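You operate a simulated robot arm through the tools that you are given. There is no shell and no other tool.

The job below is to be done with a simulated two-armed robot. You get a single attempt, and the scene is never put back.

Task
Find the dead push switch in the tester and put it in the red tray.
Fine: power on, click both switches once each: the dead one's lamp shows red; power off before it comes out; the good one stays in its socket.

It is judged by the outcome, as a careful person would: the job done as asked, and still so three seconds after it is handed in. It fails if anything else is knocked over, pushed out of place, dropped, spilled or broken.

Robot
Two 7-joint arms with two-finger parallel grippers on one trunk that stands fixed in place. Base frame: the origin is at the foot of the trunk, x ahead of it, y to its left, z up. Units: mm, degrees, N and s.
The left shoulder is at [163, 171, 1108], the right one opposite. With the tool pointing down near the work surface each hand reaches from about 480 to 960 mm from the base axis, measured 20 degrees to its own side. Payload 4.4 kg a hand.
The tool frame of a hand sits at the grasp point between the pads (the TCP): z along the fingers, y along the line on which they close. The tips reach 23 mm beyond it. Largest opening 94 mm; finger width 38, thickness 10; the body of the gripper, 54 by 96 mm, starts 39 mm behind the TCP.
Orientation is told as [roll, pitch, yaw] about the base's x, y, z axes, in that order, counted from this pose: with the fingers straight down and closing along the base's y, the tool's x points along the base's -x, its y along +y and its z along -z.

Tools
- The arms move only by the tool step_arm. It takes "left_rows", "right_rows" or both (then of equal length, played together; a hand with none holds still); each is a list of rows, each a list of 7 numbers: the finger opening in mm, from 0 to 94, then the shift along the tool's x, y, z in units of 400 mm (1.0 is 400 mm), then the turn, a rotation vector about the tool's x, y, z in units of 60 degrees (1.0 is 60 degrees). In form: [[claw, dx, dy, dz, ax, ay, az], ...]. A call has 1 to 20 rows; each row is the pose to reach, as a shift and turn from the pose commanded when the call began, along the tool's axes at that moment. A call with a number of a shift or a turn outside -1 to 1 is refused whole. Rows are played at 5 a second. More than 50 mm and 8.6 degrees between two rows, or a gripper value outside its range, and nothing of the call is played. Where a pose cannot be reached the arm comes as near as it can. A force on the tool above 40 N (or 10 N above the force at the start of the call, whichever is more), or a blocked arm, ends the call early, and 0.2 s more pass. Each finger travels about 72 mm/s and halts on what it meets, pressing with about 42 N; the grip force reading is that of the motor and also rises with nothing between the fingers. The clock runs only during rows and for 0.2 s after the last one: add rows that repeat a pose to give the fingers time. The reply holds the time, the measured pose of the TCP, the force on the tool along the base axes, the opening and the grip force, in the units named above and with some noise, with the torque about the TCP (base axes, N m) and any sound that the robot's microphone picked up, and new pictures: "show" is both (left out), scene, wrist or none (wrist: the cameras of the hands that moved).
- Cameras (640 x 400 px; columns grow to the right, rows downward): "scene" is now at [295.8, -15.3, 1258.4]; the picture's right is [-0.16, -0.99, 0.00], its down [-0.45, 0.07, -0.89] and it looks along [0.88, -0.14, -0.45] (base axes); focal length 214 px, centre (320, 200). "left" rides on the left gripper at [86, -16, -75] in its tool frame; the picture's right is [0.18, 0.98, 0.00], its down [-0.58, 0.11, -0.81] and it looks along [-0.79, 0.15, 0.59] (tool axes); focal length 243 px, centre (320, 200). "right" rides on the right gripper at [86, 16, -74] in its tool frame; the picture's right is [-0.18, 0.98, 0.00], its down [-0.58, -0.11, -0.81] and it looks along [-0.79, -0.15, 0.59] (tool axes); focal length 243 px, centre (320, 200). There is no depth. A picture from a camera that has moved, and an enlarged one, comes with that camera's place and axes in the base frame and with its lens.
- move_column(by): slides the trunk up (or, below 0, down) by that many mm; the arms and the scene camera ride with it, the base frame stays. It gives what a move gives, with no picture.
- aim_head(pan, tilt): turns the head with the scene camera to pan (to the left, within 80 degrees either way) and tilt (down, from -29 to 69), counted from straight ahead of the robot. It gives what a move gives, and a new picture of the scene camera.
- inspect(camera, box): a new picture of the part [left, top, right, bottom] of that camera's present view, enlarged. It takes no simulated time.
- close_job(): hands the job in; it is judged then, once.

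Nothing tells you positions but the pictures and the camera data. Unless the task says otherwise, let go and move clear before handing in.

The tools are called as name(argument=value, ...) on one line, values as JSON. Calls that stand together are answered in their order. step_arm: Moves the arms, as the interface text tells. Its arguments: {"type":"object","properties":{"left_rows":{"type":"array","items":{"type":"array","items":{"type":"number"}}},"right_rows":{"type":"array","items":{"type":"array","items":{"type":"number"}}},"show":{"type":"string","enum":["both","scene","wrist","none"]}},"required":[]} The other tools are called the same way: move_column (by) slides the trunk up or down; aim_head (pan, tilt) turns the head that bears the scene camera; inspect (camera, box) takes an enlarged picture of a part of a camera's view; close_job () hands the job in.

At the start:

```text
t: 0.0
left_ee_pos: [602.2, 256.7, 1105.3]
left_tool_rot: [-0.1, 0.1, 0.0]
left_contact_force: [0.4, -0.3, -0.7]
left_torque: [-0.01, 0.02, -0.01]
left_finger_gap: 93.9
left_finger_force: 0.1
right_ee_pos: [481.0, -191.2, 1120.5]
right_tool_rot: [0.0, 0.1, 0.0]
right_contact_force: [0.0, -0.6, -0.3]
right_torque: [-0.02, 0.01, -0.02]
right_finger_gap: 94.0
right_finger_force: 0.0
trunk travel left (down, up): [-125.0, 263.0]
head pan, tilt: [-9.1, 26.9]
```

scene: 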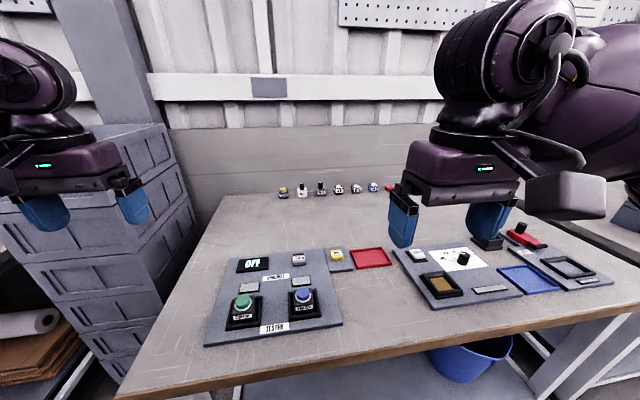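
right: 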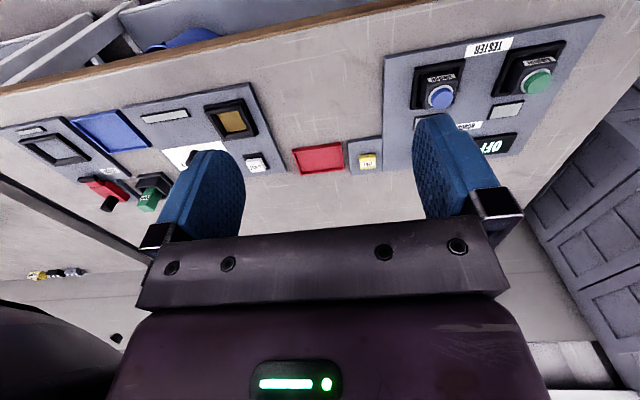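
left: 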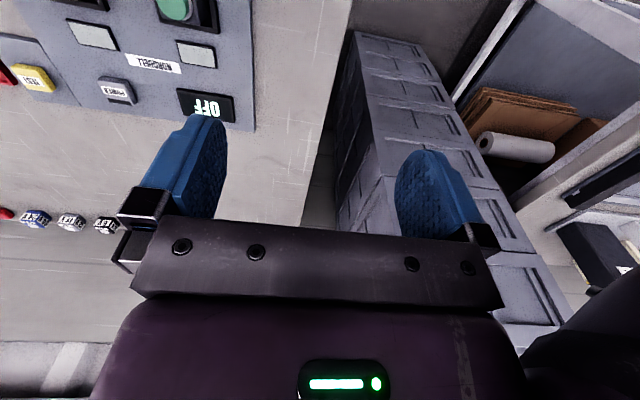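

I see a tester panel on the left with two push switches (green and blue), a display reading OFF, two lamps and some small buttons, with a red tray to its right. I'll take enlarged pictures first to read the labels.

inspect(camera="scene", box=[200, 235, 400, 360])

inspect(camera="right", box=[280, 10, 620, 200])

inspect(camera="left", box=[0, 0, 260, 160])

inspect(camera="scene", box=[380, 210, 620, 360])

```text
3.20 times, centred on (300, 298) of scene
camera zoom: at [295.8, -15.3, 1258.4], right [-0.16, -0.99, 0.0], down [-0.45, 0.07, -0.89], along [0.88, -0.14, -0.45], focal length 686 px, centre (384, -112)
```

zoom: 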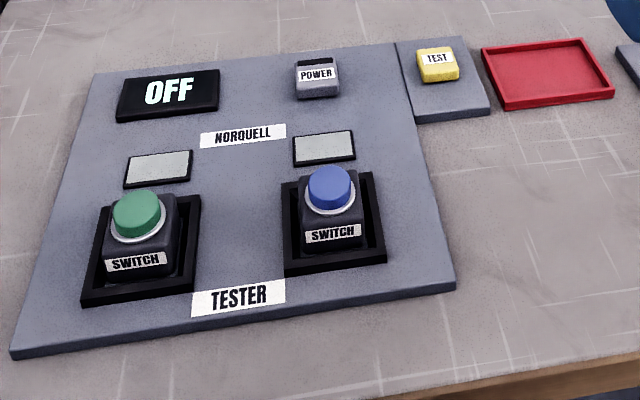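

```text
1.88 times, centred on (450, 105) of right
camera zoom: at [392.8, -173.4, 1192.4], right [0.18, 0.98, 0.0], down [0.58, -0.11, 0.81], along [0.79, -0.15, -0.59], focal length 457 px, centre (75, 379)
```

zoom: 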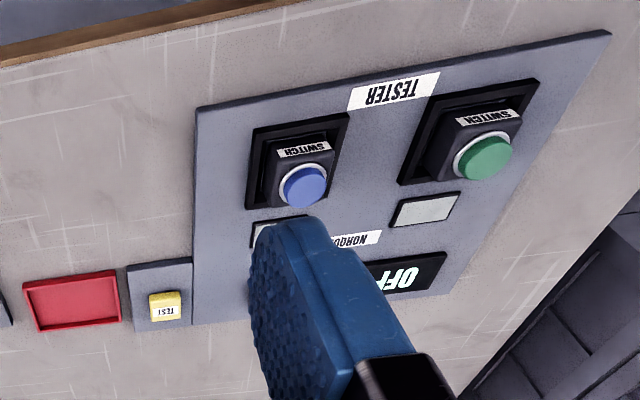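

```text
2.46 times, centred on (130, 80) of left
camera zoom: at [517.2, 242.1, 1180.7], right [-0.18, 0.98, 0.0], down [0.58, 0.11, 0.81], along [0.79, 0.15, -0.59], focal length 597 px, centre (788, 495)
```

zoom: 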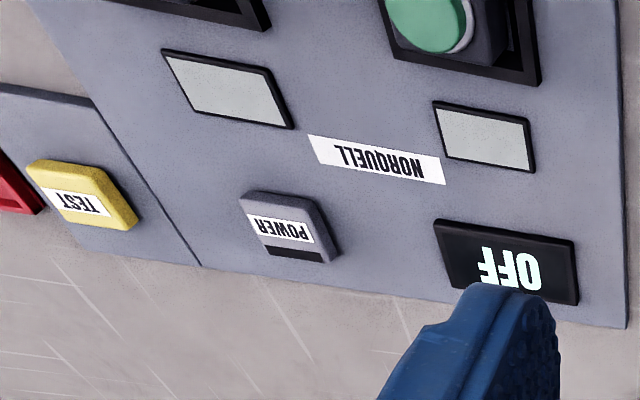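

```text
2.67 times, centred on (500, 285) of scene
camera zoom: at [295.8, -15.3, 1258.4], right [-0.16, -0.99, 0.0], down [-0.45, 0.07, -0.89], along [0.88, -0.14, -0.45], focal length 572 px, centre (-160, -27)
```

zoom: 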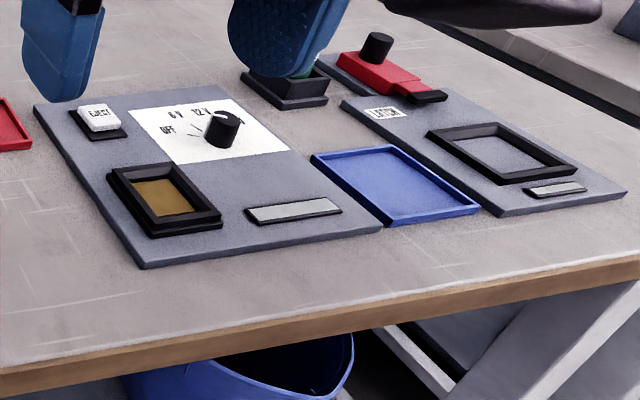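

The tester holds a green switch at about (630, 100) and a blue one at about (630, -31), with POWER at about (782, -31) and the red tray at about (765, -247). I'll turn the head toward the tester and bring the right hand's camera over it to measure more exactly.

aim_head(pan=0, tilt=48)

step_arm(right_rows=[[94, 0.0, 0.08, 0.0, 0, 0, 0], [94, 0.0, 0.16, 0.0, 0, 0, 0], [94, 0.0, 0.25, 0.0, 0, 0, 0], [94, 0.0, 0.34, 0.0, 0, 0, 0], [94, 0.0, 0.42, 0.0, 0, 0, 0], [94, 0.0, 0.5, 0.0, 0, 0, 0], [94, 0.0, 0.56, 0.0, 0, 0, 0], [94, 0.0, 0.56, 0.0, 0, 0, 0]], show="both")

```text
t: 0.8
left_ee_pos: [603.3, 256.4, 1105.6]
left_tool_rot: [0.0, -0.1, 0.0]
left_contact_force: [-0.6, 0.3, 0.4]
left_torque: [-0.01, 0.0, -0.03]
left_finger_gap: 93.8
left_finger_force: 0.0
right_ee_pos: [479.4, -189.5, 1118.9]
right_tool_rot: [0.0, 0.0, -0.1]
right_contact_force: [0.2, 0.1, -0.1]
right_torque: [-0.01, 0.0, -0.02]
right_finger_gap: 93.9
right_finger_force: 0.0
trunk travel left (down, up): [-125.0, 263.0]
head pan, tilt: [0.0, 48.0]
camera scene: at [284.2, -0.8, 1226.8], right [0.0, -1.0, 0.0], down [-0.74, 0.0, -0.67], along [0.67, 0.0, -0.74], focal length 214 px, centre (320, 200)
```

scene: 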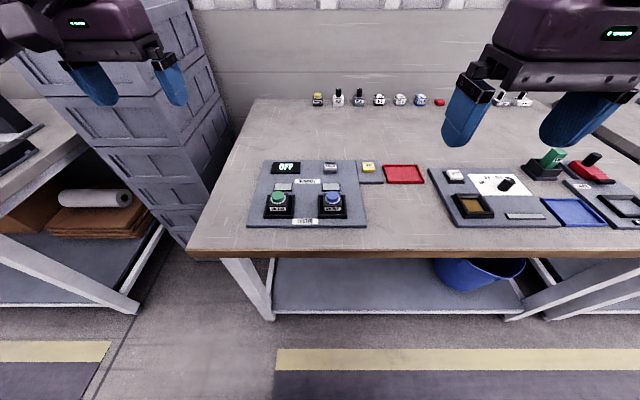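

```text
t: 2.6
left_ee_pos: [602.4, 256.8, 1105.6]
left_tool_rot: [0.0, 0.0, 0.0]
left_contact_force: [-0.4, -0.4, -0.5]
left_torque: [0.01, 0.02, 0.02]
left_finger_gap: 94.0
left_finger_force: 0.0
right_ee_pos: [481.0, 35.5, 1118.7]
right_tool_rot: [0.0, 0.0, -0.1]
right_contact_force: [0.0, 0.0, -0.2]
right_torque: [-0.04, -0.01, -0.03]
right_finger_gap: 93.9
right_finger_force: 0.0
trunk travel left (down, up): [-125.0, 263.0]
head pan, tilt: [0.0, 48.0]
camera scene: at [284.2, -0.7, 1226.7], right [0.0, -1.0, 0.0], down [-0.74, 0.0, -0.67], along [0.67, 0.0, -0.74], focal length 214 px, centre (320, 200)
camera right: at [392.8, 51.7, 1191.8], right [0.18, 0.98, 0.0], down [0.58, -0.11, 0.81], along [0.79, -0.15, -0.59], focal length 243 px, centre (320, 200)
```

scene: 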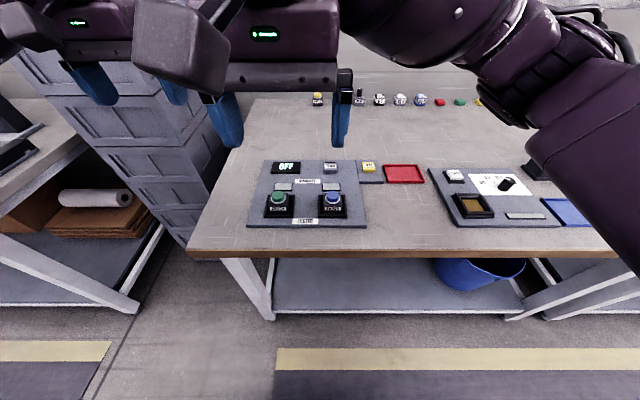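
right: 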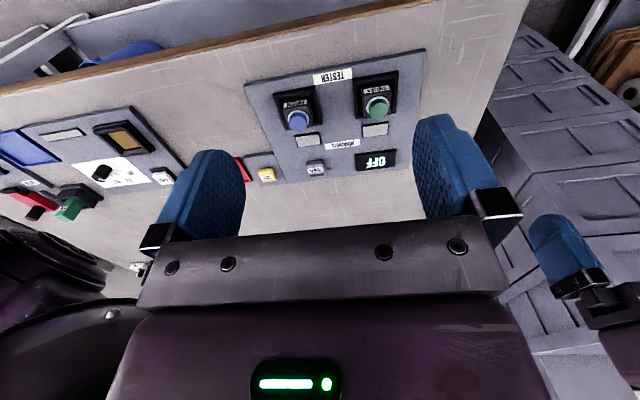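

The view is clear now. I'll take enlarged pictures from the three cameras to triangulate accurately.

inspect(camera="scene", box=[240, 150, 370, 231])

inspect(camera="right", box=[230, 40, 450, 190])

inspect(camera="scene", box=[350, 150, 450, 210])

inspect(camera="right", box=[260, 60, 420, 160])

```text
4.92 times, centred on (305, 190) of scene
camera zoom: at [284.2, -0.7, 1226.7], right [0.0, -1.0, 0.0], down [-0.74, 0.0, -0.67], along [0.67, 0.0, -0.74], focal length 1056 px, centre (394, 247)
```

zoom: 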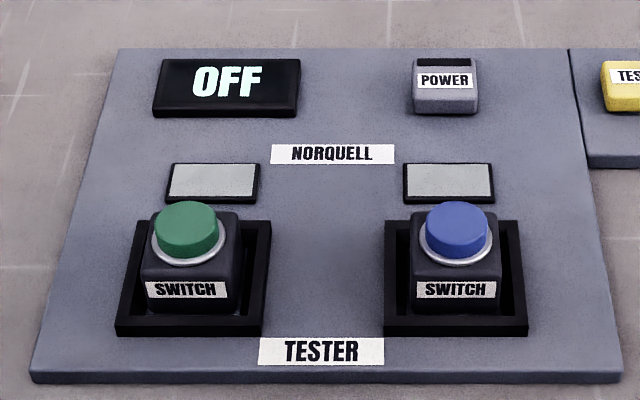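

```text
2.67 times, centred on (340, 115) of right
camera zoom: at [392.8, 51.7, 1191.8], right [0.18, 0.98, 0.0], down [0.58, -0.11, 0.81], along [0.79, -0.15, -0.59], focal length 647 px, centre (267, 427)
```

zoom: 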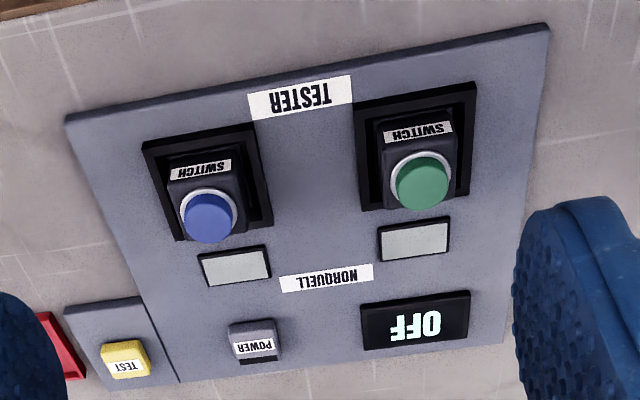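

```text
6.40 times, centred on (400, 180) of scene
camera zoom: at [284.2, -0.7, 1226.7], right [0.0, -1.0, 0.0], down [-0.74, 0.0, -0.67], along [0.67, 0.0, -0.74], focal length 1373 px, centre (-192, 328)
```

zoom: 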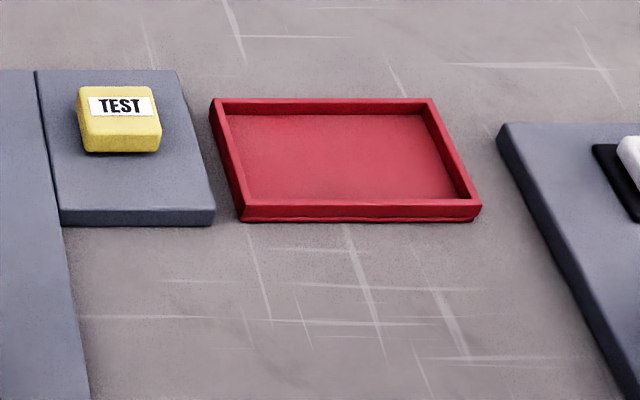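

```text
4.00 times, centred on (340, 110) of right
camera zoom: at [392.8, 51.7, 1191.8], right [0.18, 0.98, 0.0], down [0.58, -0.11, 0.81], along [0.79, -0.15, -0.59], focal length 970 px, centre (240, 560)
```

zoom: 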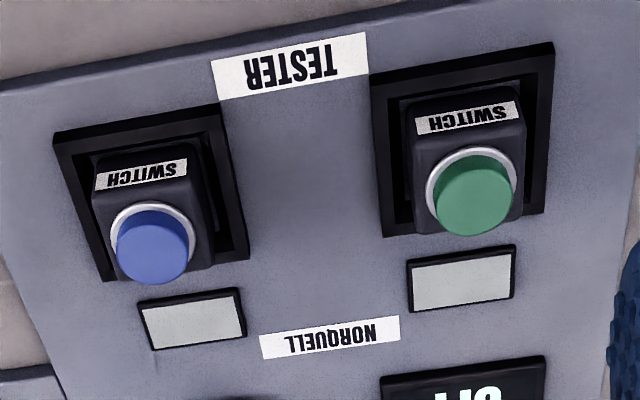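

I'll zoom in further on each switch and on the power button from two cameras.

inspect(camera="scene", box=[260, 187, 300, 222])

inspect(camera="scene", box=[312, 187, 352, 222])

inspect(camera="right", box=[350, 65, 400, 125])

inspect(camera="right", box=[270, 80, 325, 140])

inspect(camera="scene", box=[315, 155, 345, 180])

inspect(camera="right", box=[295, 140, 345, 190])

```text
11.43 times, centred on (280, 204) of scene
camera zoom: at [284.2, -0.7, 1226.7], right [0.0, -1.0, 0.0], down [-0.74, 0.0, -0.67], along [0.67, 0.0, -0.74], focal length 2451 px, centre (777, 149)
```

zoom: 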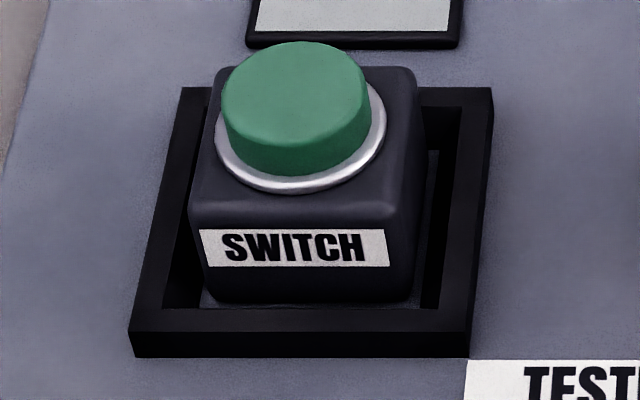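

```text
11.43 times, centred on (332, 204) of scene
camera zoom: at [284.2, -0.7, 1226.7], right [0.0, -1.0, 0.0], down [-0.74, 0.0, -0.67], along [0.67, 0.0, -0.74], focal length 2451 px, centre (183, 149)
```

zoom: 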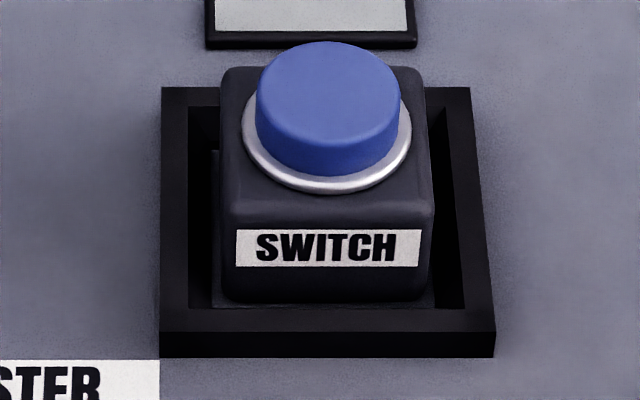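

```text
6.67 times, centred on (375, 95) of right
camera zoom: at [392.8, 51.7, 1191.8], right [0.18, 0.98, 0.0], down [0.58, -0.11, 0.81], along [0.79, -0.15, -0.59], focal length 1618 px, centre (-47, 900)
```

zoom: 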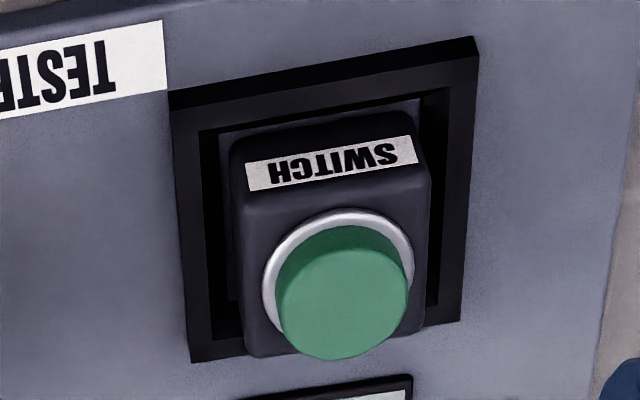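

```text
6.67 times, centred on (298, 110) of right
camera zoom: at [392.8, 51.7, 1191.8], right [0.18, 0.98, 0.0], down [0.58, -0.11, 0.81], along [0.79, -0.15, -0.59], focal length 1618 px, centre (470, 800)
```

zoom: 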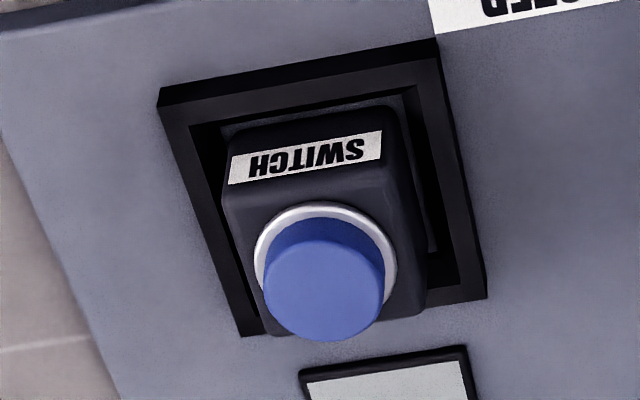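

```text
16.00 times, centred on (330, 168) of scene
camera zoom: at [284.2, -0.7, 1226.7], right [0.0, -1.0, 0.0], down [-0.74, 0.0, -0.67], along [0.67, 0.0, -0.74], focal length 3432 px, centre (160, 720)
```

zoom: 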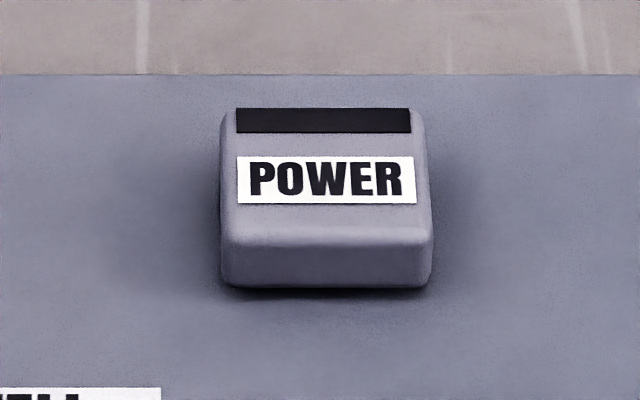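

```text
8.00 times, centred on (320, 165) of right
camera zoom: at [392.8, 51.7, 1191.8], right [0.18, 0.98, 0.0], down [0.58, -0.11, 0.81], along [0.79, -0.15, -0.59], focal length 1941 px, centre (320, 480)
```

zoom: 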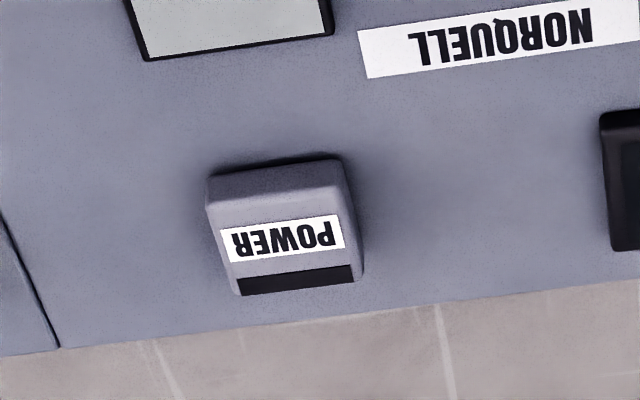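

I need a wider baseline for the heights, so I'll look from the left wrist camera as well.

inspect(camera="left", box=[130, 0, 230, 60])

inspect(camera="left", box=[85, 65, 145, 115])

inspect(camera="left", box=[0, 50, 80, 110])

```text
6.40 times, centred on (180, 30) of left
camera zoom: at [517.2, 242.2, 1180.7], right [-0.18, 0.98, 0.0], down [0.58, 0.11, 0.81], along [0.79, 0.15, -0.59], focal length 1553 px, centre (1216, 1288)
```

zoom: 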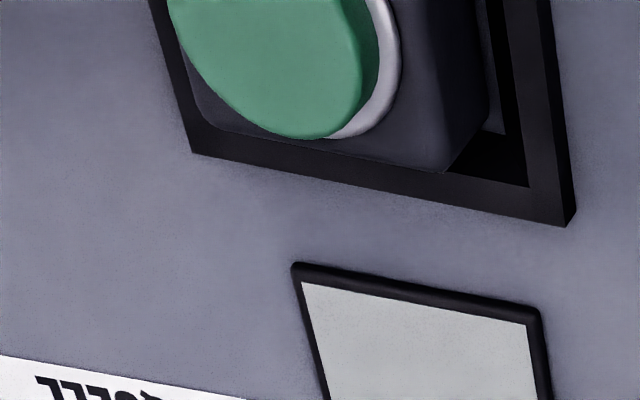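

```text
8.00 times, centred on (115, 90) of left
camera zoom: at [517.2, 242.2, 1180.7], right [-0.18, 0.98, 0.0], down [0.58, 0.11, 0.81], along [0.79, 0.15, -0.59], focal length 1941 px, centre (1960, 1080)
```

zoom: 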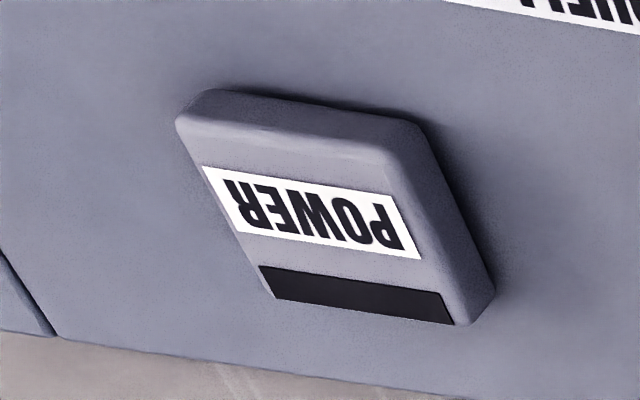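

```text
6.67 times, centred on (40, 80) of left
camera zoom: at [517.2, 242.2, 1180.7], right [-0.18, 0.98, 0.0], down [0.58, 0.11, 0.81], along [0.79, 0.15, -0.59], focal length 1618 px, centre (2187, 1000)
```

zoom: 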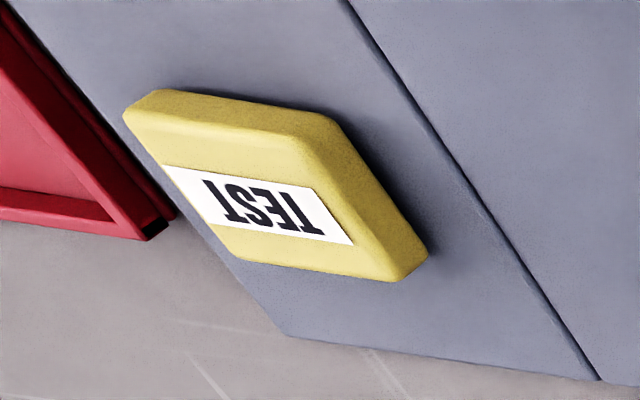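

Triangulating gives the tabletop at z≈800, plate at 810, lamps at 813 and POWER top at 827 near (779, -31). The switches are centred at (635, 100) and (635, -31), with body tops at about 841 and cap tops at about 854. The tray is centred near (767, -245). I'll move the left hand aside as an observer and bring the closed right hand above POWER.

step_arm(left_rows=[[94, 0, 0.03, 0, 0, 0, 0.07], [94, 0, 0.06, 0, 0, 0, 0.14], [94, 0, 0.09, 0, 0, 0, 0.21], [94, 0, 0.12, 0, 0, 0, 0.28], [94, 0, 0.15, 0, 0, 0, 0.35], [94, 0, 0.18, 0, 0, 0, 0.42], [94, 0, 0.18, 0, 0, 0, 0.49], [94, 0, 0.18, 0, 0, 0, 0.5], [94, 0, 0.18, 0, 0, 0, 0.5], [94, 0, 0.18, 0, 0, 0, 0.5]], right_rows=[[60, -0.083, -0.018, 0.06, 0, 0, 0], [40, -0.166, -0.037, 0.12, 0, 0, 0], [20, -0.249, -0.055, 0.18, 0, 0, 0], [0, -0.332, -0.073, 0.24, 0, 0, 0], [0, -0.415, -0.092, 0.3, 0, 0, 0], [0, -0.498, -0.11, 0.36, 0, 0, 0], [0, -0.581, -0.128, 0.42, 0, 0, 0], [0, -0.664, -0.147, 0.48, 0, 0, 0], [0, -0.745, -0.165, 0.5425, 0, 0, 0], [0, -0.745, -0.165, 0.5425, 0, 0, 0]], show="both")

```text
t: 4.8
left_ee_pos: [602.8, 329.3, 1106.5]
left_tool_rot: [0.1, 0.0, -29.9]
left_contact_force: [-0.1, -0.5, -0.7]
left_torque: [-0.01, 0.0, -0.02]
left_finger_gap: 94.0
left_finger_force: 0.0
right_ee_pos: [775.9, -33.6, 903.4]
right_tool_rot: [0.0, 0.0, -0.1]
right_contact_force: [-0.3, 0.8, -0.6]
right_torque: [0.0, -0.03, -0.01]
right_finger_gap: 0.1
right_finger_force: 41.5
trunk travel left (down, up): [-125.0, 263.0]
head pan, tilt: [0.0, 48.0]
camera scene: at [283.7, -0.9, 1227.0], right [0.0, -1.0, 0.0], down [-0.74, 0.0, -0.67], along [0.67, 0.0, -0.74], focal length 214 px, centre (320, 200)
camera right: at [688.3, -16.3, 976.9], right [0.18, 0.98, 0.0], down [0.58, -0.11, 0.81], along [0.79, -0.15, -0.59], focal length 243 px, centre (320, 200)
camera left: at [520.8, 359.4, 1181.1], right [0.33, 0.94, 0.0], down [0.56, -0.2, 0.81], along [0.76, -0.27, -0.59], focal length 243 px, centre (320, 200)
```

scene: 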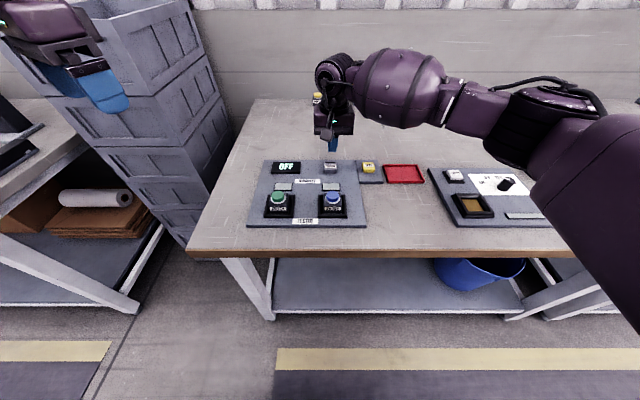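
right: 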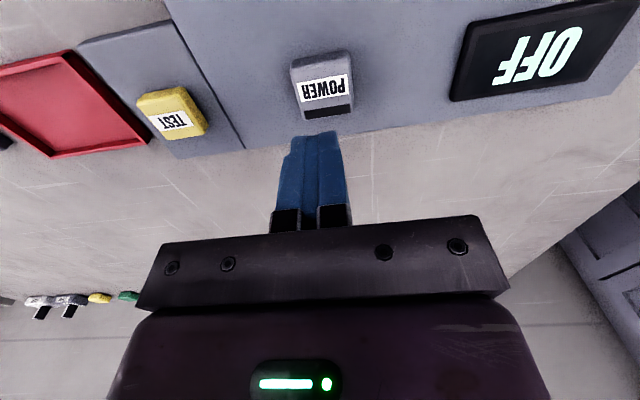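
left: 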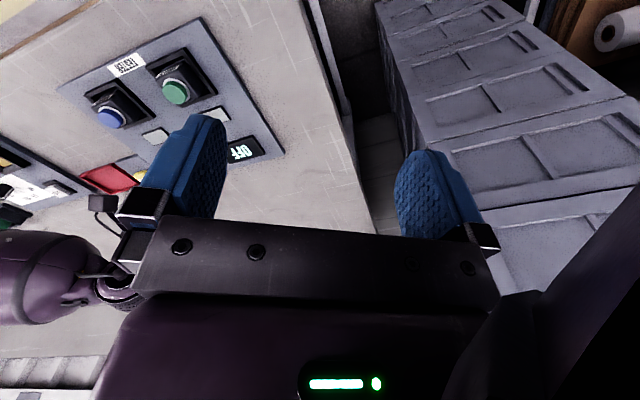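

POWER lies directly below the closed fingertips. I'll shift about 2 mm and lower to about 7 mm above it.

step_arm(right_rows=[[0, -0.005, 0.0065, 0.04, 0, 0, 0], [0, -0.005, 0.0065, 0.08, 0, 0, 0], [0, -0.005, 0.0065, 0.115, 0, 0, 0], [0, -0.005, 0.0065, 0.115, 0, 0, 0]], show="wrist")

```text
t: 5.8
left_ee_pos: [603.5, 329.8, 1105.5]
left_tool_rot: [-0.1, 0.1, -30.0]
left_contact_force: [-0.5, -0.2, -0.9]
left_torque: [0.01, 0.0, 0.01]
left_finger_gap: 94.0
left_finger_force: 0.1
right_ee_pos: [780.7, -29.4, 856.5]
right_tool_rot: [0.1, -0.1, -0.1]
right_contact_force: [0.6, 1.0, 0.6]
right_torque: [0.0, -0.01, 0.01]
right_finger_gap: 0.0
right_finger_force: 41.8
trunk travel left (down, up): [-125.0, 263.0]
head pan, tilt: [0.0, 48.0]
camera right: at [693.0, -12.8, 930.0], right [0.18, 0.98, 0.0], down [0.58, -0.11, 0.81], along [0.79, -0.15, -0.59], focal length 243 px, centre (320, 200)
```

right: 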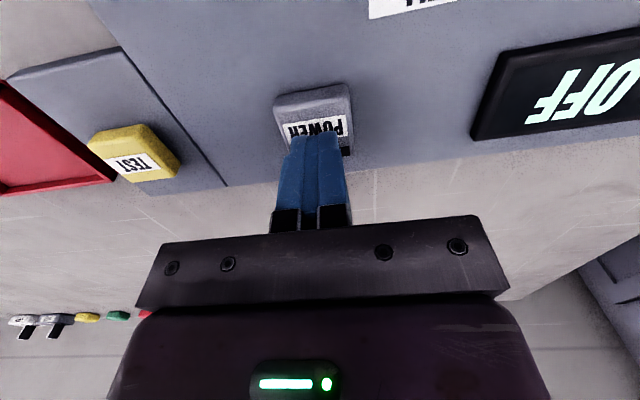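

The tip is about 6 mm above the button. I'll press in 1 mm steps and listen for the click.

step_arm(right_rows=[[0, 0, 0, 0.0025, 0, 0, 0], [0, 0, 0, 0.005, 0, 0, 0], [0, 0, 0, 0.0075, 0, 0, 0], [0, 0, 0, 0.01, 0, 0, 0], [0, 0, 0, 0.0125, 0, 0, 0], [0, 0, 0, 0.015, 0, 0, 0], [0, 0, 0, 0.0175, 0, 0, 0]], show="wrist")

```text
t: 7.5
left_ee_pos: [603.2, 329.4, 1105.4]
left_tool_rot: [0.0, 0.0, -30.0]
left_contact_force: [-0.3, 1.0, -0.4]
left_torque: [0.01, 0.01, 0.01]
left_finger_gap: 94.0
left_finger_force: 0.0
right_ee_pos: [779.9, -30.2, 849.6]
right_tool_rot: [-0.1, 0.0, 0.0]
right_contact_force: [0.5, 0.6, 1.4]
right_torque: [0.03, 0.02, -0.04]
right_finger_gap: 0.2
right_finger_force: 42.0
trunk travel left (down, up): [-125.0, 263.0]
head pan, tilt: [0.0, 48.0]
camera right: at [693.0, -13.5, 922.8], right [0.18, 0.98, 0.0], down [0.58, -0.11, 0.81], along [0.79, -0.15, -0.59], focal length 243 px, centre (320, 200)
```

right: 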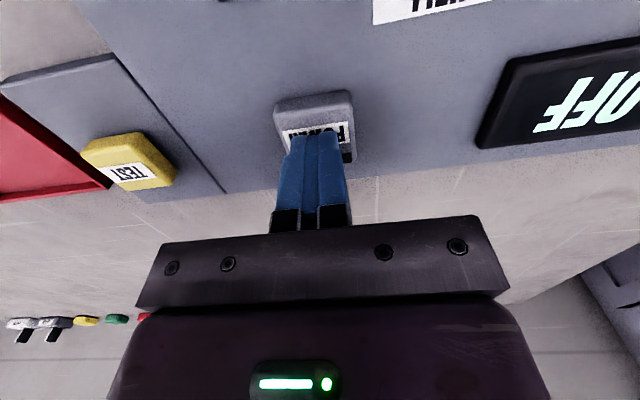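

No firm contact yet (tip about 826.5). I'll keep going down slowly.

step_arm(right_rows=[[0, 0, 0, 0.0025, 0, 0, 0], [0, 0, 0, 0.005, 0, 0, 0], [0, 0, 0, 0.0075, 0, 0, 0], [0, 0, 0, 0.01, 0, 0, 0]], show="wrist")

```text
t: 8.4
left_ee_pos: [602.5, 329.3, 1105.2]
left_tool_rot: [0.0, 0.1, -30.0]
left_contact_force: [-0.2, 0.9, 0.2]
left_torque: [0.0, -0.01, -0.02]
left_finger_gap: 94.1
left_finger_force: 0.0
right_ee_pos: [779.6, -29.8, 846.5]
right_tool_rot: [-0.1, 0.1, -0.1]
right_contact_force: [1.7, -1.3, 3.4]
right_torque: [0.0, -0.02, -0.02]
right_finger_gap: 0.2
right_finger_force: 42.5
trunk travel left (down, up): [-125.0, 263.0]
head pan, tilt: [0.0, 48.0]
heard: click
camera right: at [692.7, -13.2, 919.2], right [0.18, 0.98, 0.0], down [0.58, -0.11, 0.81], along [0.79, -0.15, -0.59], focal length 243 px, centre (320, 200)
```

right: 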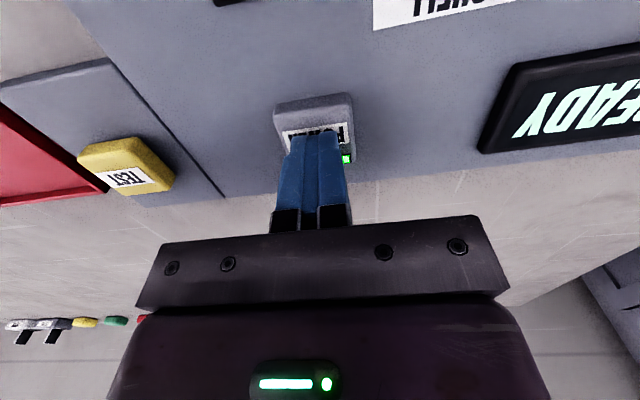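

The click was heard, the display reads READY and the POWER stripe is green. I'll lift off and move above the blue switch.

step_arm(right_rows=[[0, 0, 0, -0.05, 0, 0, 0], [0, 0, 0, -0.125, 0, 0, 0], [0, 0, 0, -0.16, 0, 0, 0], [0, 0.09, 0, -0.16, 0, 0, 0], [0, 0.18, -0.001, -0.16, 0, 0, 0], [0, 0.27, -0.002, -0.16, 0, 0, 0], [0, 0.3615, -0.002, -0.16, 0, 0, 0], [0, 0.3615, -0.002, -0.16, 0, 0, 0]], show="both")

```text
t: 10.2
left_ee_pos: [602.7, 328.8, 1105.4]
left_tool_rot: [0.0, -0.1, -30.0]
left_contact_force: [0.4, 0.5, 0.8]
left_torque: [0.04, 0.03, -0.01]
left_finger_gap: 93.9
left_finger_force: 0.0
right_ee_pos: [635.6, -33.4, 910.7]
right_tool_rot: [0.0, 0.1, -0.1]
right_contact_force: [1.1, -0.4, -0.3]
right_torque: [0.0, -0.02, -0.01]
right_finger_gap: 0.0
right_finger_force: 42.0
trunk travel left (down, up): [-125.0, 263.0]
head pan, tilt: [0.0, 48.0]
camera scene: at [284.3, -0.8, 1226.6], right [0.0, -1.0, 0.0], down [-0.74, 0.0, -0.67], along [0.67, 0.0, -0.74], focal length 214 px, centre (320, 200)
camera right: at [548.6, -16.2, 983.7], right [0.19, 0.98, 0.0], down [0.58, -0.11, 0.81], along [0.79, -0.15, -0.59], focal length 243 px, centre (320, 200)
```

scene: 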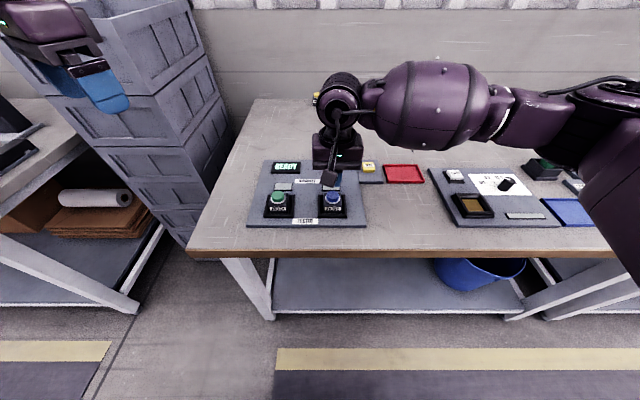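
right: 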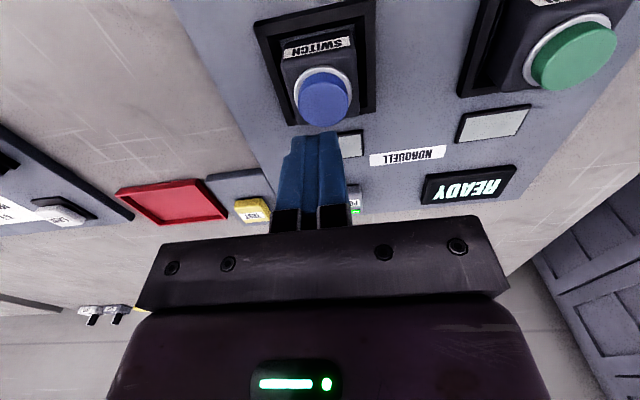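

The display reads READY. I'll check the fingertip alignment over the blue cap before pressing.

inspect(camera="right", box=[250, 10, 390, 150])

inspect(camera="left", box=[60, 20, 200, 150])

```text
2.86 times, centred on (320, 80) of right
camera zoom: at [548.6, -16.2, 983.7], right [0.19, 0.98, 0.0], down [0.58, -0.11, 0.81], along [0.79, -0.15, -0.59], focal length 693 px, centre (320, 543)
```

zoom: 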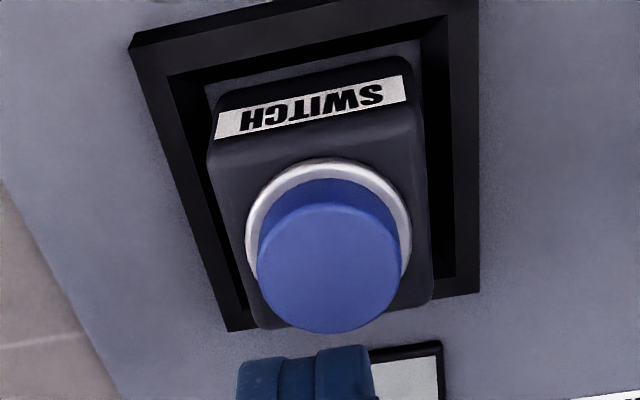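

```text
3.08 times, centred on (130, 85) of left
camera zoom: at [521.4, 359.4, 1180.4], right [0.33, 0.94, 0.0], down [0.56, -0.2, 0.81], along [0.76, -0.27, -0.59], focal length 746 px, centre (905, 554)
```

zoom: 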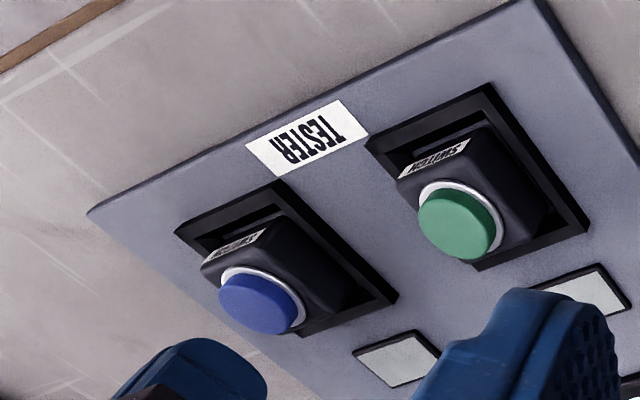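

The cap centre is about 5 mm nearer and 3 mm left of the fingertips. I'll correct for that and come down to about 8 mm above the cap.

step_arm(right_rows=[[0, 0.01375, 0.008, 0.02, 0, 0, 0], [0, 0.01375, 0.008, 0.05, 0, 0, 0], [0, 0.01375, 0.008, 0.05, 0, 0, 0]], show="both")

inspect(camera="left", box=[60, 20, 200, 150])

```text
t: 11.1
left_ee_pos: [602.2, 329.3, 1106.0]
left_tool_rot: [0.1, -0.1, -29.9]
left_contact_force: [0.1, -0.5, 0.7]
left_torque: [-0.02, 0.0, 0.0]
left_finger_gap: 94.1
left_finger_force: 0.0
right_ee_pos: [630.0, -27.1, 889.9]
right_tool_rot: [0.0, 0.0, -0.1]
right_contact_force: [-0.1, 0.1, 0.2]
right_torque: [0.01, 0.01, -0.02]
right_finger_gap: 0.2
right_finger_force: 41.8
trunk travel left (down, up): [-125.0, 263.0]
head pan, tilt: [0.0, 48.0]
camera scene: at [284.0, -0.8, 1226.8], right [0.0, -1.0, 0.0], down [-0.74, 0.0, -0.67], along [0.67, 0.0, -0.74], focal length 214 px, centre (320, 200)
camera right: at [543.4, -10.5, 963.3], right [0.18, 0.98, 0.0], down [0.58, -0.11, 0.81], along [0.79, -0.15, -0.59], focal length 243 px, centre (320, 200)
```

scene: 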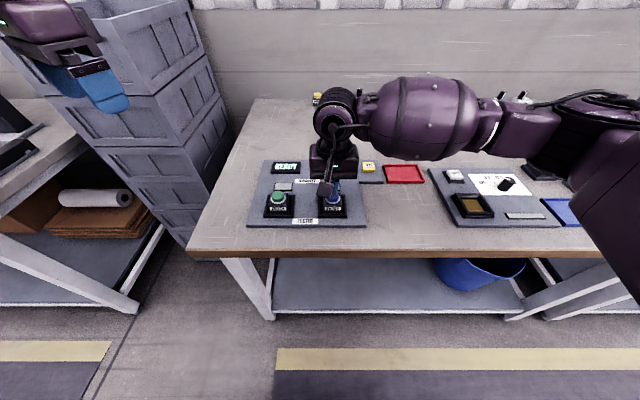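
right: 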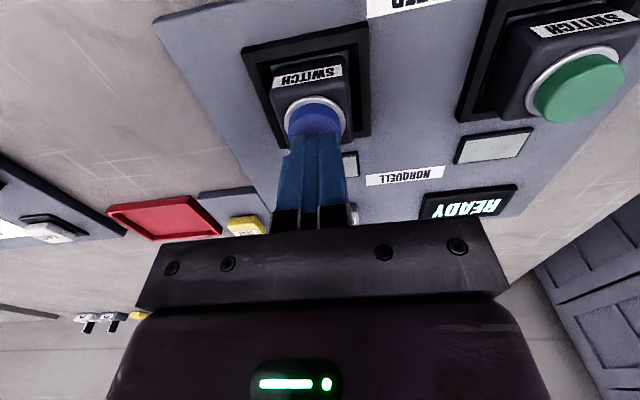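

```text
3.08 times, centred on (130, 85) of left
camera zoom: at [521.1, 359.4, 1180.8], right [0.33, 0.94, 0.0], down [0.56, -0.2, 0.81], along [0.76, -0.27, -0.59], focal length 746 px, centre (905, 554)
```

zoom: 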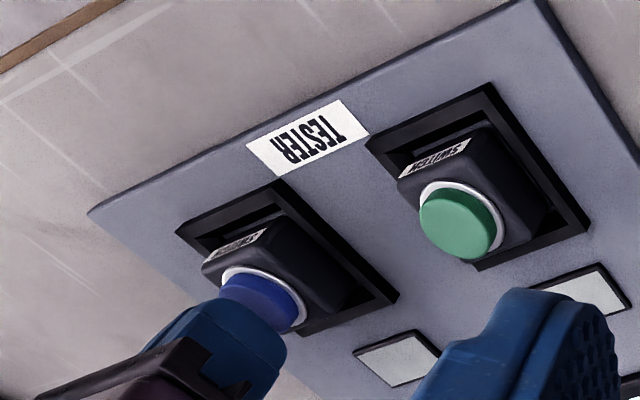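

I'm aligned over the blue cap and will press it in 1 mm steps.

step_arm(right_rows=[[0, 0, 0, 0.005, 0, 0, 0], [0, 0, 0, 0.01, 0, 0, 0], [0, 0, 0, 0.015, 0, 0, 0], [0, 0, 0, 0.02, 0, 0, 0], [0, 0, 0, 0.0225, 0, 0, 0], [0, 0, 0, 0.025, 0, 0, 0], [0, 0, 0, 0.0275, 0, 0, 0], [0, 0, 0, 0.03, 0, 0, 0]], show="none")

```text
t: 12.8
left_ee_pos: [603.3, 328.0, 1105.2]
left_tool_rot: [0.1, 0.0, -30.0]
left_contact_force: [-0.3, 0.6, 0.5]
left_torque: [0.02, 0.0, -0.01]
left_finger_gap: 94.2
left_finger_force: 0.2
right_ee_pos: [629.0, -27.5, 877.5]
right_tool_rot: [-0.1, 0.0, 0.0]
right_contact_force: [-0.2, -0.9, 2.0]
right_torque: [-0.02, -0.02, 0.0]
right_finger_gap: 0.0
right_finger_force: 41.9
trunk travel left (down, up): [-125.0, 263.0]
head pan, tilt: [0.0, 48.0]
```

Tip is about 854.5 with slight contact. I'll continue gently.

step_arm(right_rows=[[0, 0, 0, 0.0025, 0, 0, 0], [0, 0, 0, 0.005, 0, 0, 0], [0, 0, 0, 0.0075, 0, 0, 0]], show="none")

```text
t: 13.7
left_ee_pos: [602.0, 329.8, 1105.5]
left_tool_rot: [0.0, 0.0, -30.0]
left_contact_force: [0.2, 0.1, 0.3]
left_torque: [0.02, 0.01, -0.04]
left_finger_gap: 93.9
left_finger_force: 0.0
right_ee_pos: [629.5, -26.8, 875.6]
right_tool_rot: [-0.1, 0.0, 0.0]
right_contact_force: [0.4, 0.8, 2.7]
right_torque: [0.01, -0.01, -0.01]
right_finger_gap: 0.2
right_finger_force: 42.3
trunk travel left (down, up): [-125.0, 263.0]
head pan, tilt: [0.0, 48.0]
heard: click
```

A click was heard. I'll look at the lamps before releasing.

inspect(camera="left", box=[60, 20, 200, 150])

inspect(camera="right", box=[250, 10, 530, 220])

```text
3.08 times, centred on (130, 85) of left
camera zoom: at [521.1, 359.5, 1180.7], right [0.33, 0.94, 0.0], down [0.56, -0.2, 0.81], along [0.76, -0.27, -0.59], focal length 746 px, centre (905, 554)
```

zoom: 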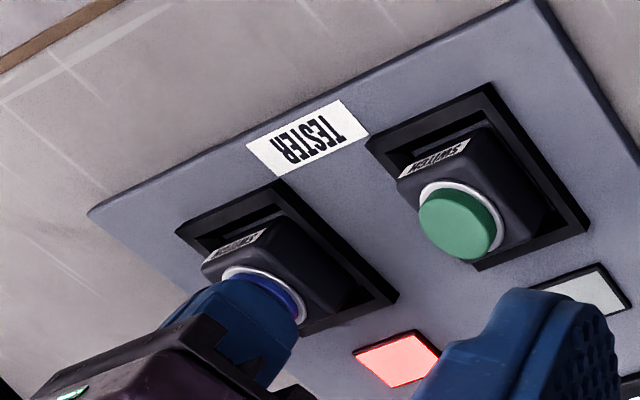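

```text
1.90 times, centred on (390, 115) of right
camera zoom: at [542.6, -11.1, 948.4], right [0.18, 0.98, 0.0], down [0.58, -0.11, 0.81], along [0.79, -0.15, -0.59], focal length 462 px, centre (187, 362)
```

zoom: 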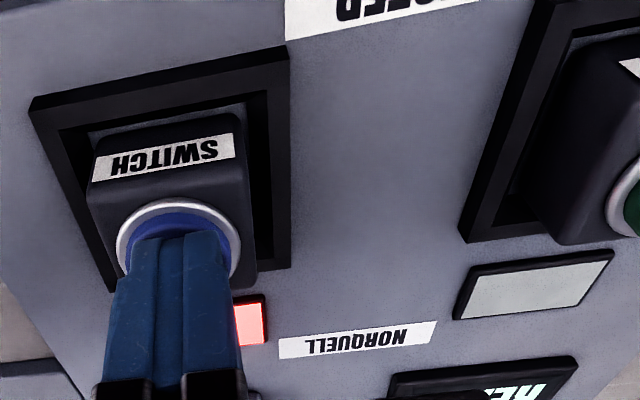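

The lamp by the blue switch turned red. I'll lift off and test the green switch the same way.

step_arm(right_rows=[[0, 0, 0, -0.05, 0, 0, 0], [0, 0, 0, -0.1, 0, 0, 0], [0, 0, 0.08, -0.1, 0, 0, 0], [0, 0, 0.16, -0.1, 0, 0, 0], [0, 0, 0.24, -0.1, 0, 0, 0], [0, 0, 0.325, -0.1, 0, 0, 0], [0, 0, 0.325, -0.1, 0, 0, 0]], show="both")

inspect(camera="right", box=[250, 10, 390, 150])

inspect(camera="scene", box=[240, 150, 370, 231])

inspect(camera="left", box=[60, 20, 200, 150])

```text
t: 15.2
left_ee_pos: [603.4, 329.4, 1105.8]
left_tool_rot: [-0.1, 0.0, -30.0]
left_contact_force: [0.8, 0.5, 0.0]
left_torque: [0.0, -0.02, 0.02]
left_finger_gap: 94.1
left_finger_force: 0.1
right_ee_pos: [628.4, 104.2, 914.2]
right_tool_rot: [0.0, 0.0, -0.1]
right_contact_force: [1.0, -0.3, 0.4]
right_torque: [0.0, 0.0, 0.0]
right_finger_gap: 0.0
right_finger_force: 42.7
trunk travel left (down, up): [-125.0, 263.0]
head pan, tilt: [0.0, 48.0]
camera scene: at [284.2, -0.7, 1226.7], right [0.0, -1.0, 0.0], down [-0.74, 0.0, -0.67], along [0.67, 0.0, -0.74], focal length 214 px, centre (320, 200)
camera right: at [541.8, 119.8, 987.2], right [0.19, 0.98, 0.0], down [0.58, -0.11, 0.81], along [0.79, -0.15, -0.59], focal length 243 px, centre (320, 200)
```

scene: 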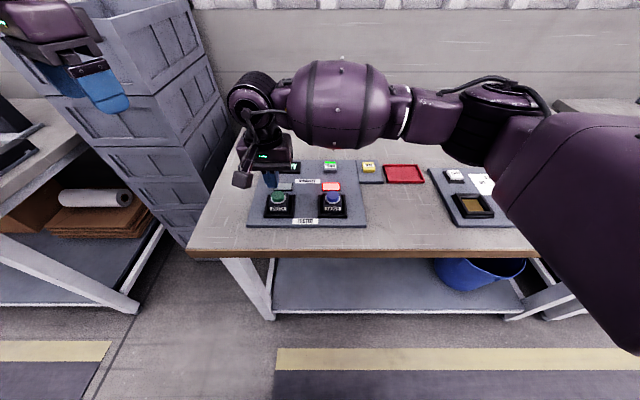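
right: 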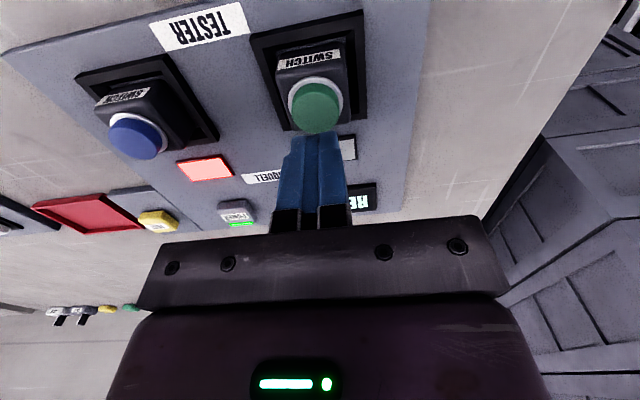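

```text
2.86 times, centred on (320, 80) of right
camera zoom: at [541.8, 119.8, 987.2], right [0.19, 0.98, 0.0], down [0.58, -0.11, 0.81], along [0.79, -0.15, -0.59], focal length 693 px, centre (320, 543)
```

zoom: 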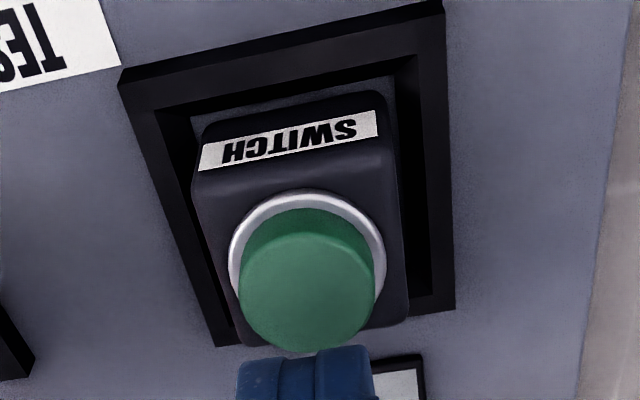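

```text
4.92 times, centred on (305, 190) of scene
camera zoom: at [284.2, -0.7, 1226.7], right [0.0, -1.0, 0.0], down [-0.74, 0.0, -0.67], along [0.67, 0.0, -0.74], focal length 1056 px, centre (394, 247)
```

zoom: 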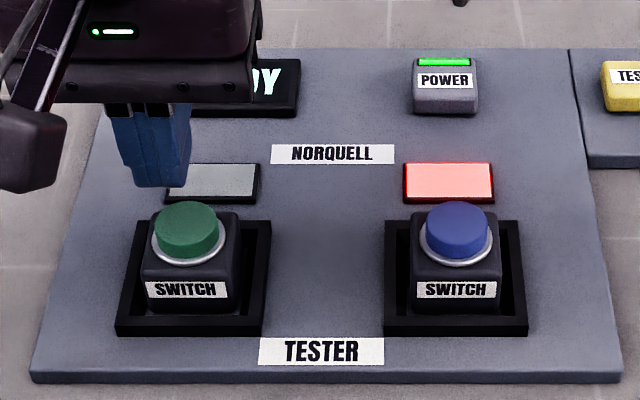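

```text
3.08 times, centred on (130, 85) of left
camera zoom: at [521.3, 359.6, 1180.5], right [0.33, 0.94, 0.0], down [0.56, -0.2, 0.81], along [0.76, -0.27, -0.59], focal length 746 px, centre (905, 554)
```

zoom: 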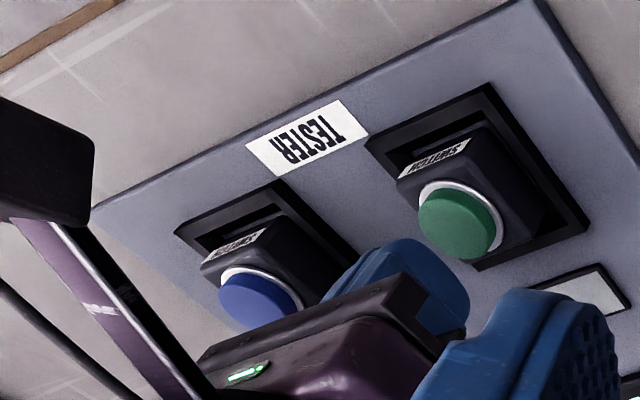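

The blue lamp stays red. For green, the cap is about 3 mm to the right of the tips, so I'll correct, descend, and press in small steps.

step_arm(right_rows=[[0, 0.002, -0.0075, 0.03, 0, 0, 0], [0, 0.002, -0.0075, 0.06, 0, 0, 0], [0, 0.002, -0.0075, 0.075, 0, 0, 0], [0, 0.002, -0.0075, 0.08, 0, 0, 0], [0, 0.002, -0.0075, 0.085, 0, 0, 0], [0, 0.002, -0.0075, 0.0875, 0, 0, 0], [0, 0.002, -0.0075, 0.09, 0, 0, 0]], show="wrist")

```text
t: 16.9
left_ee_pos: [602.7, 328.1, 1105.6]
left_tool_rot: [0.0, -0.1, -30.0]
left_contact_force: [-0.9, 0.2, -0.1]
left_torque: [-0.01, -0.01, -0.03]
left_finger_gap: 94.0
left_finger_force: 0.1
right_ee_pos: [629.1, 99.5, 878.7]
right_tool_rot: [0.0, -0.1, 0.0]
right_contact_force: [-0.5, -1.0, 1.6]
right_torque: [-0.01, -0.03, -0.02]
right_finger_gap: 0.0
right_finger_force: 42.0
trunk travel left (down, up): [-125.0, 263.0]
head pan, tilt: [0.0, 48.0]
camera right: at [542.4, 117.1, 951.8], right [0.18, 0.98, 0.0], down [0.58, -0.11, 0.81], along [0.79, -0.15, -0.59], focal length 243 px, centre (320, 200)
```

right: 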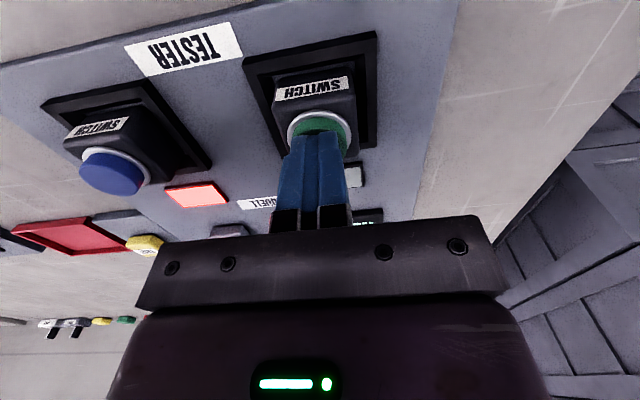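

step_arm(right_rows=[[0, 0, 0, 0.0025, 0, 0, 0], [0, 0, 0, 0.005, 0, 0, 0], [0, 0, 0, 0.0075, 0, 0, 0], [0, 0, 0, 0.01, 0, 0, 0]], show="none")

```text
t: 17.9
left_ee_pos: [603.1, 330.6, 1106.0]
left_tool_rot: [0.0, 0.1, -29.9]
left_contact_force: [1.2, -0.1, -0.8]
left_torque: [-0.03, -0.04, -0.02]
left_finger_gap: 93.8
left_finger_force: 0.1
right_ee_pos: [628.7, 99.9, 874.8]
right_tool_rot: [0.0, -0.1, -0.1]
right_contact_force: [1.1, 0.6, 5.2]
right_torque: [-0.05, 0.0, 0.01]
right_finger_gap: 0.2
right_finger_force: 42.4
trunk travel left (down, up): [-125.0, 263.0]
head pan, tilt: [0.0, 48.0]
heard: click
```

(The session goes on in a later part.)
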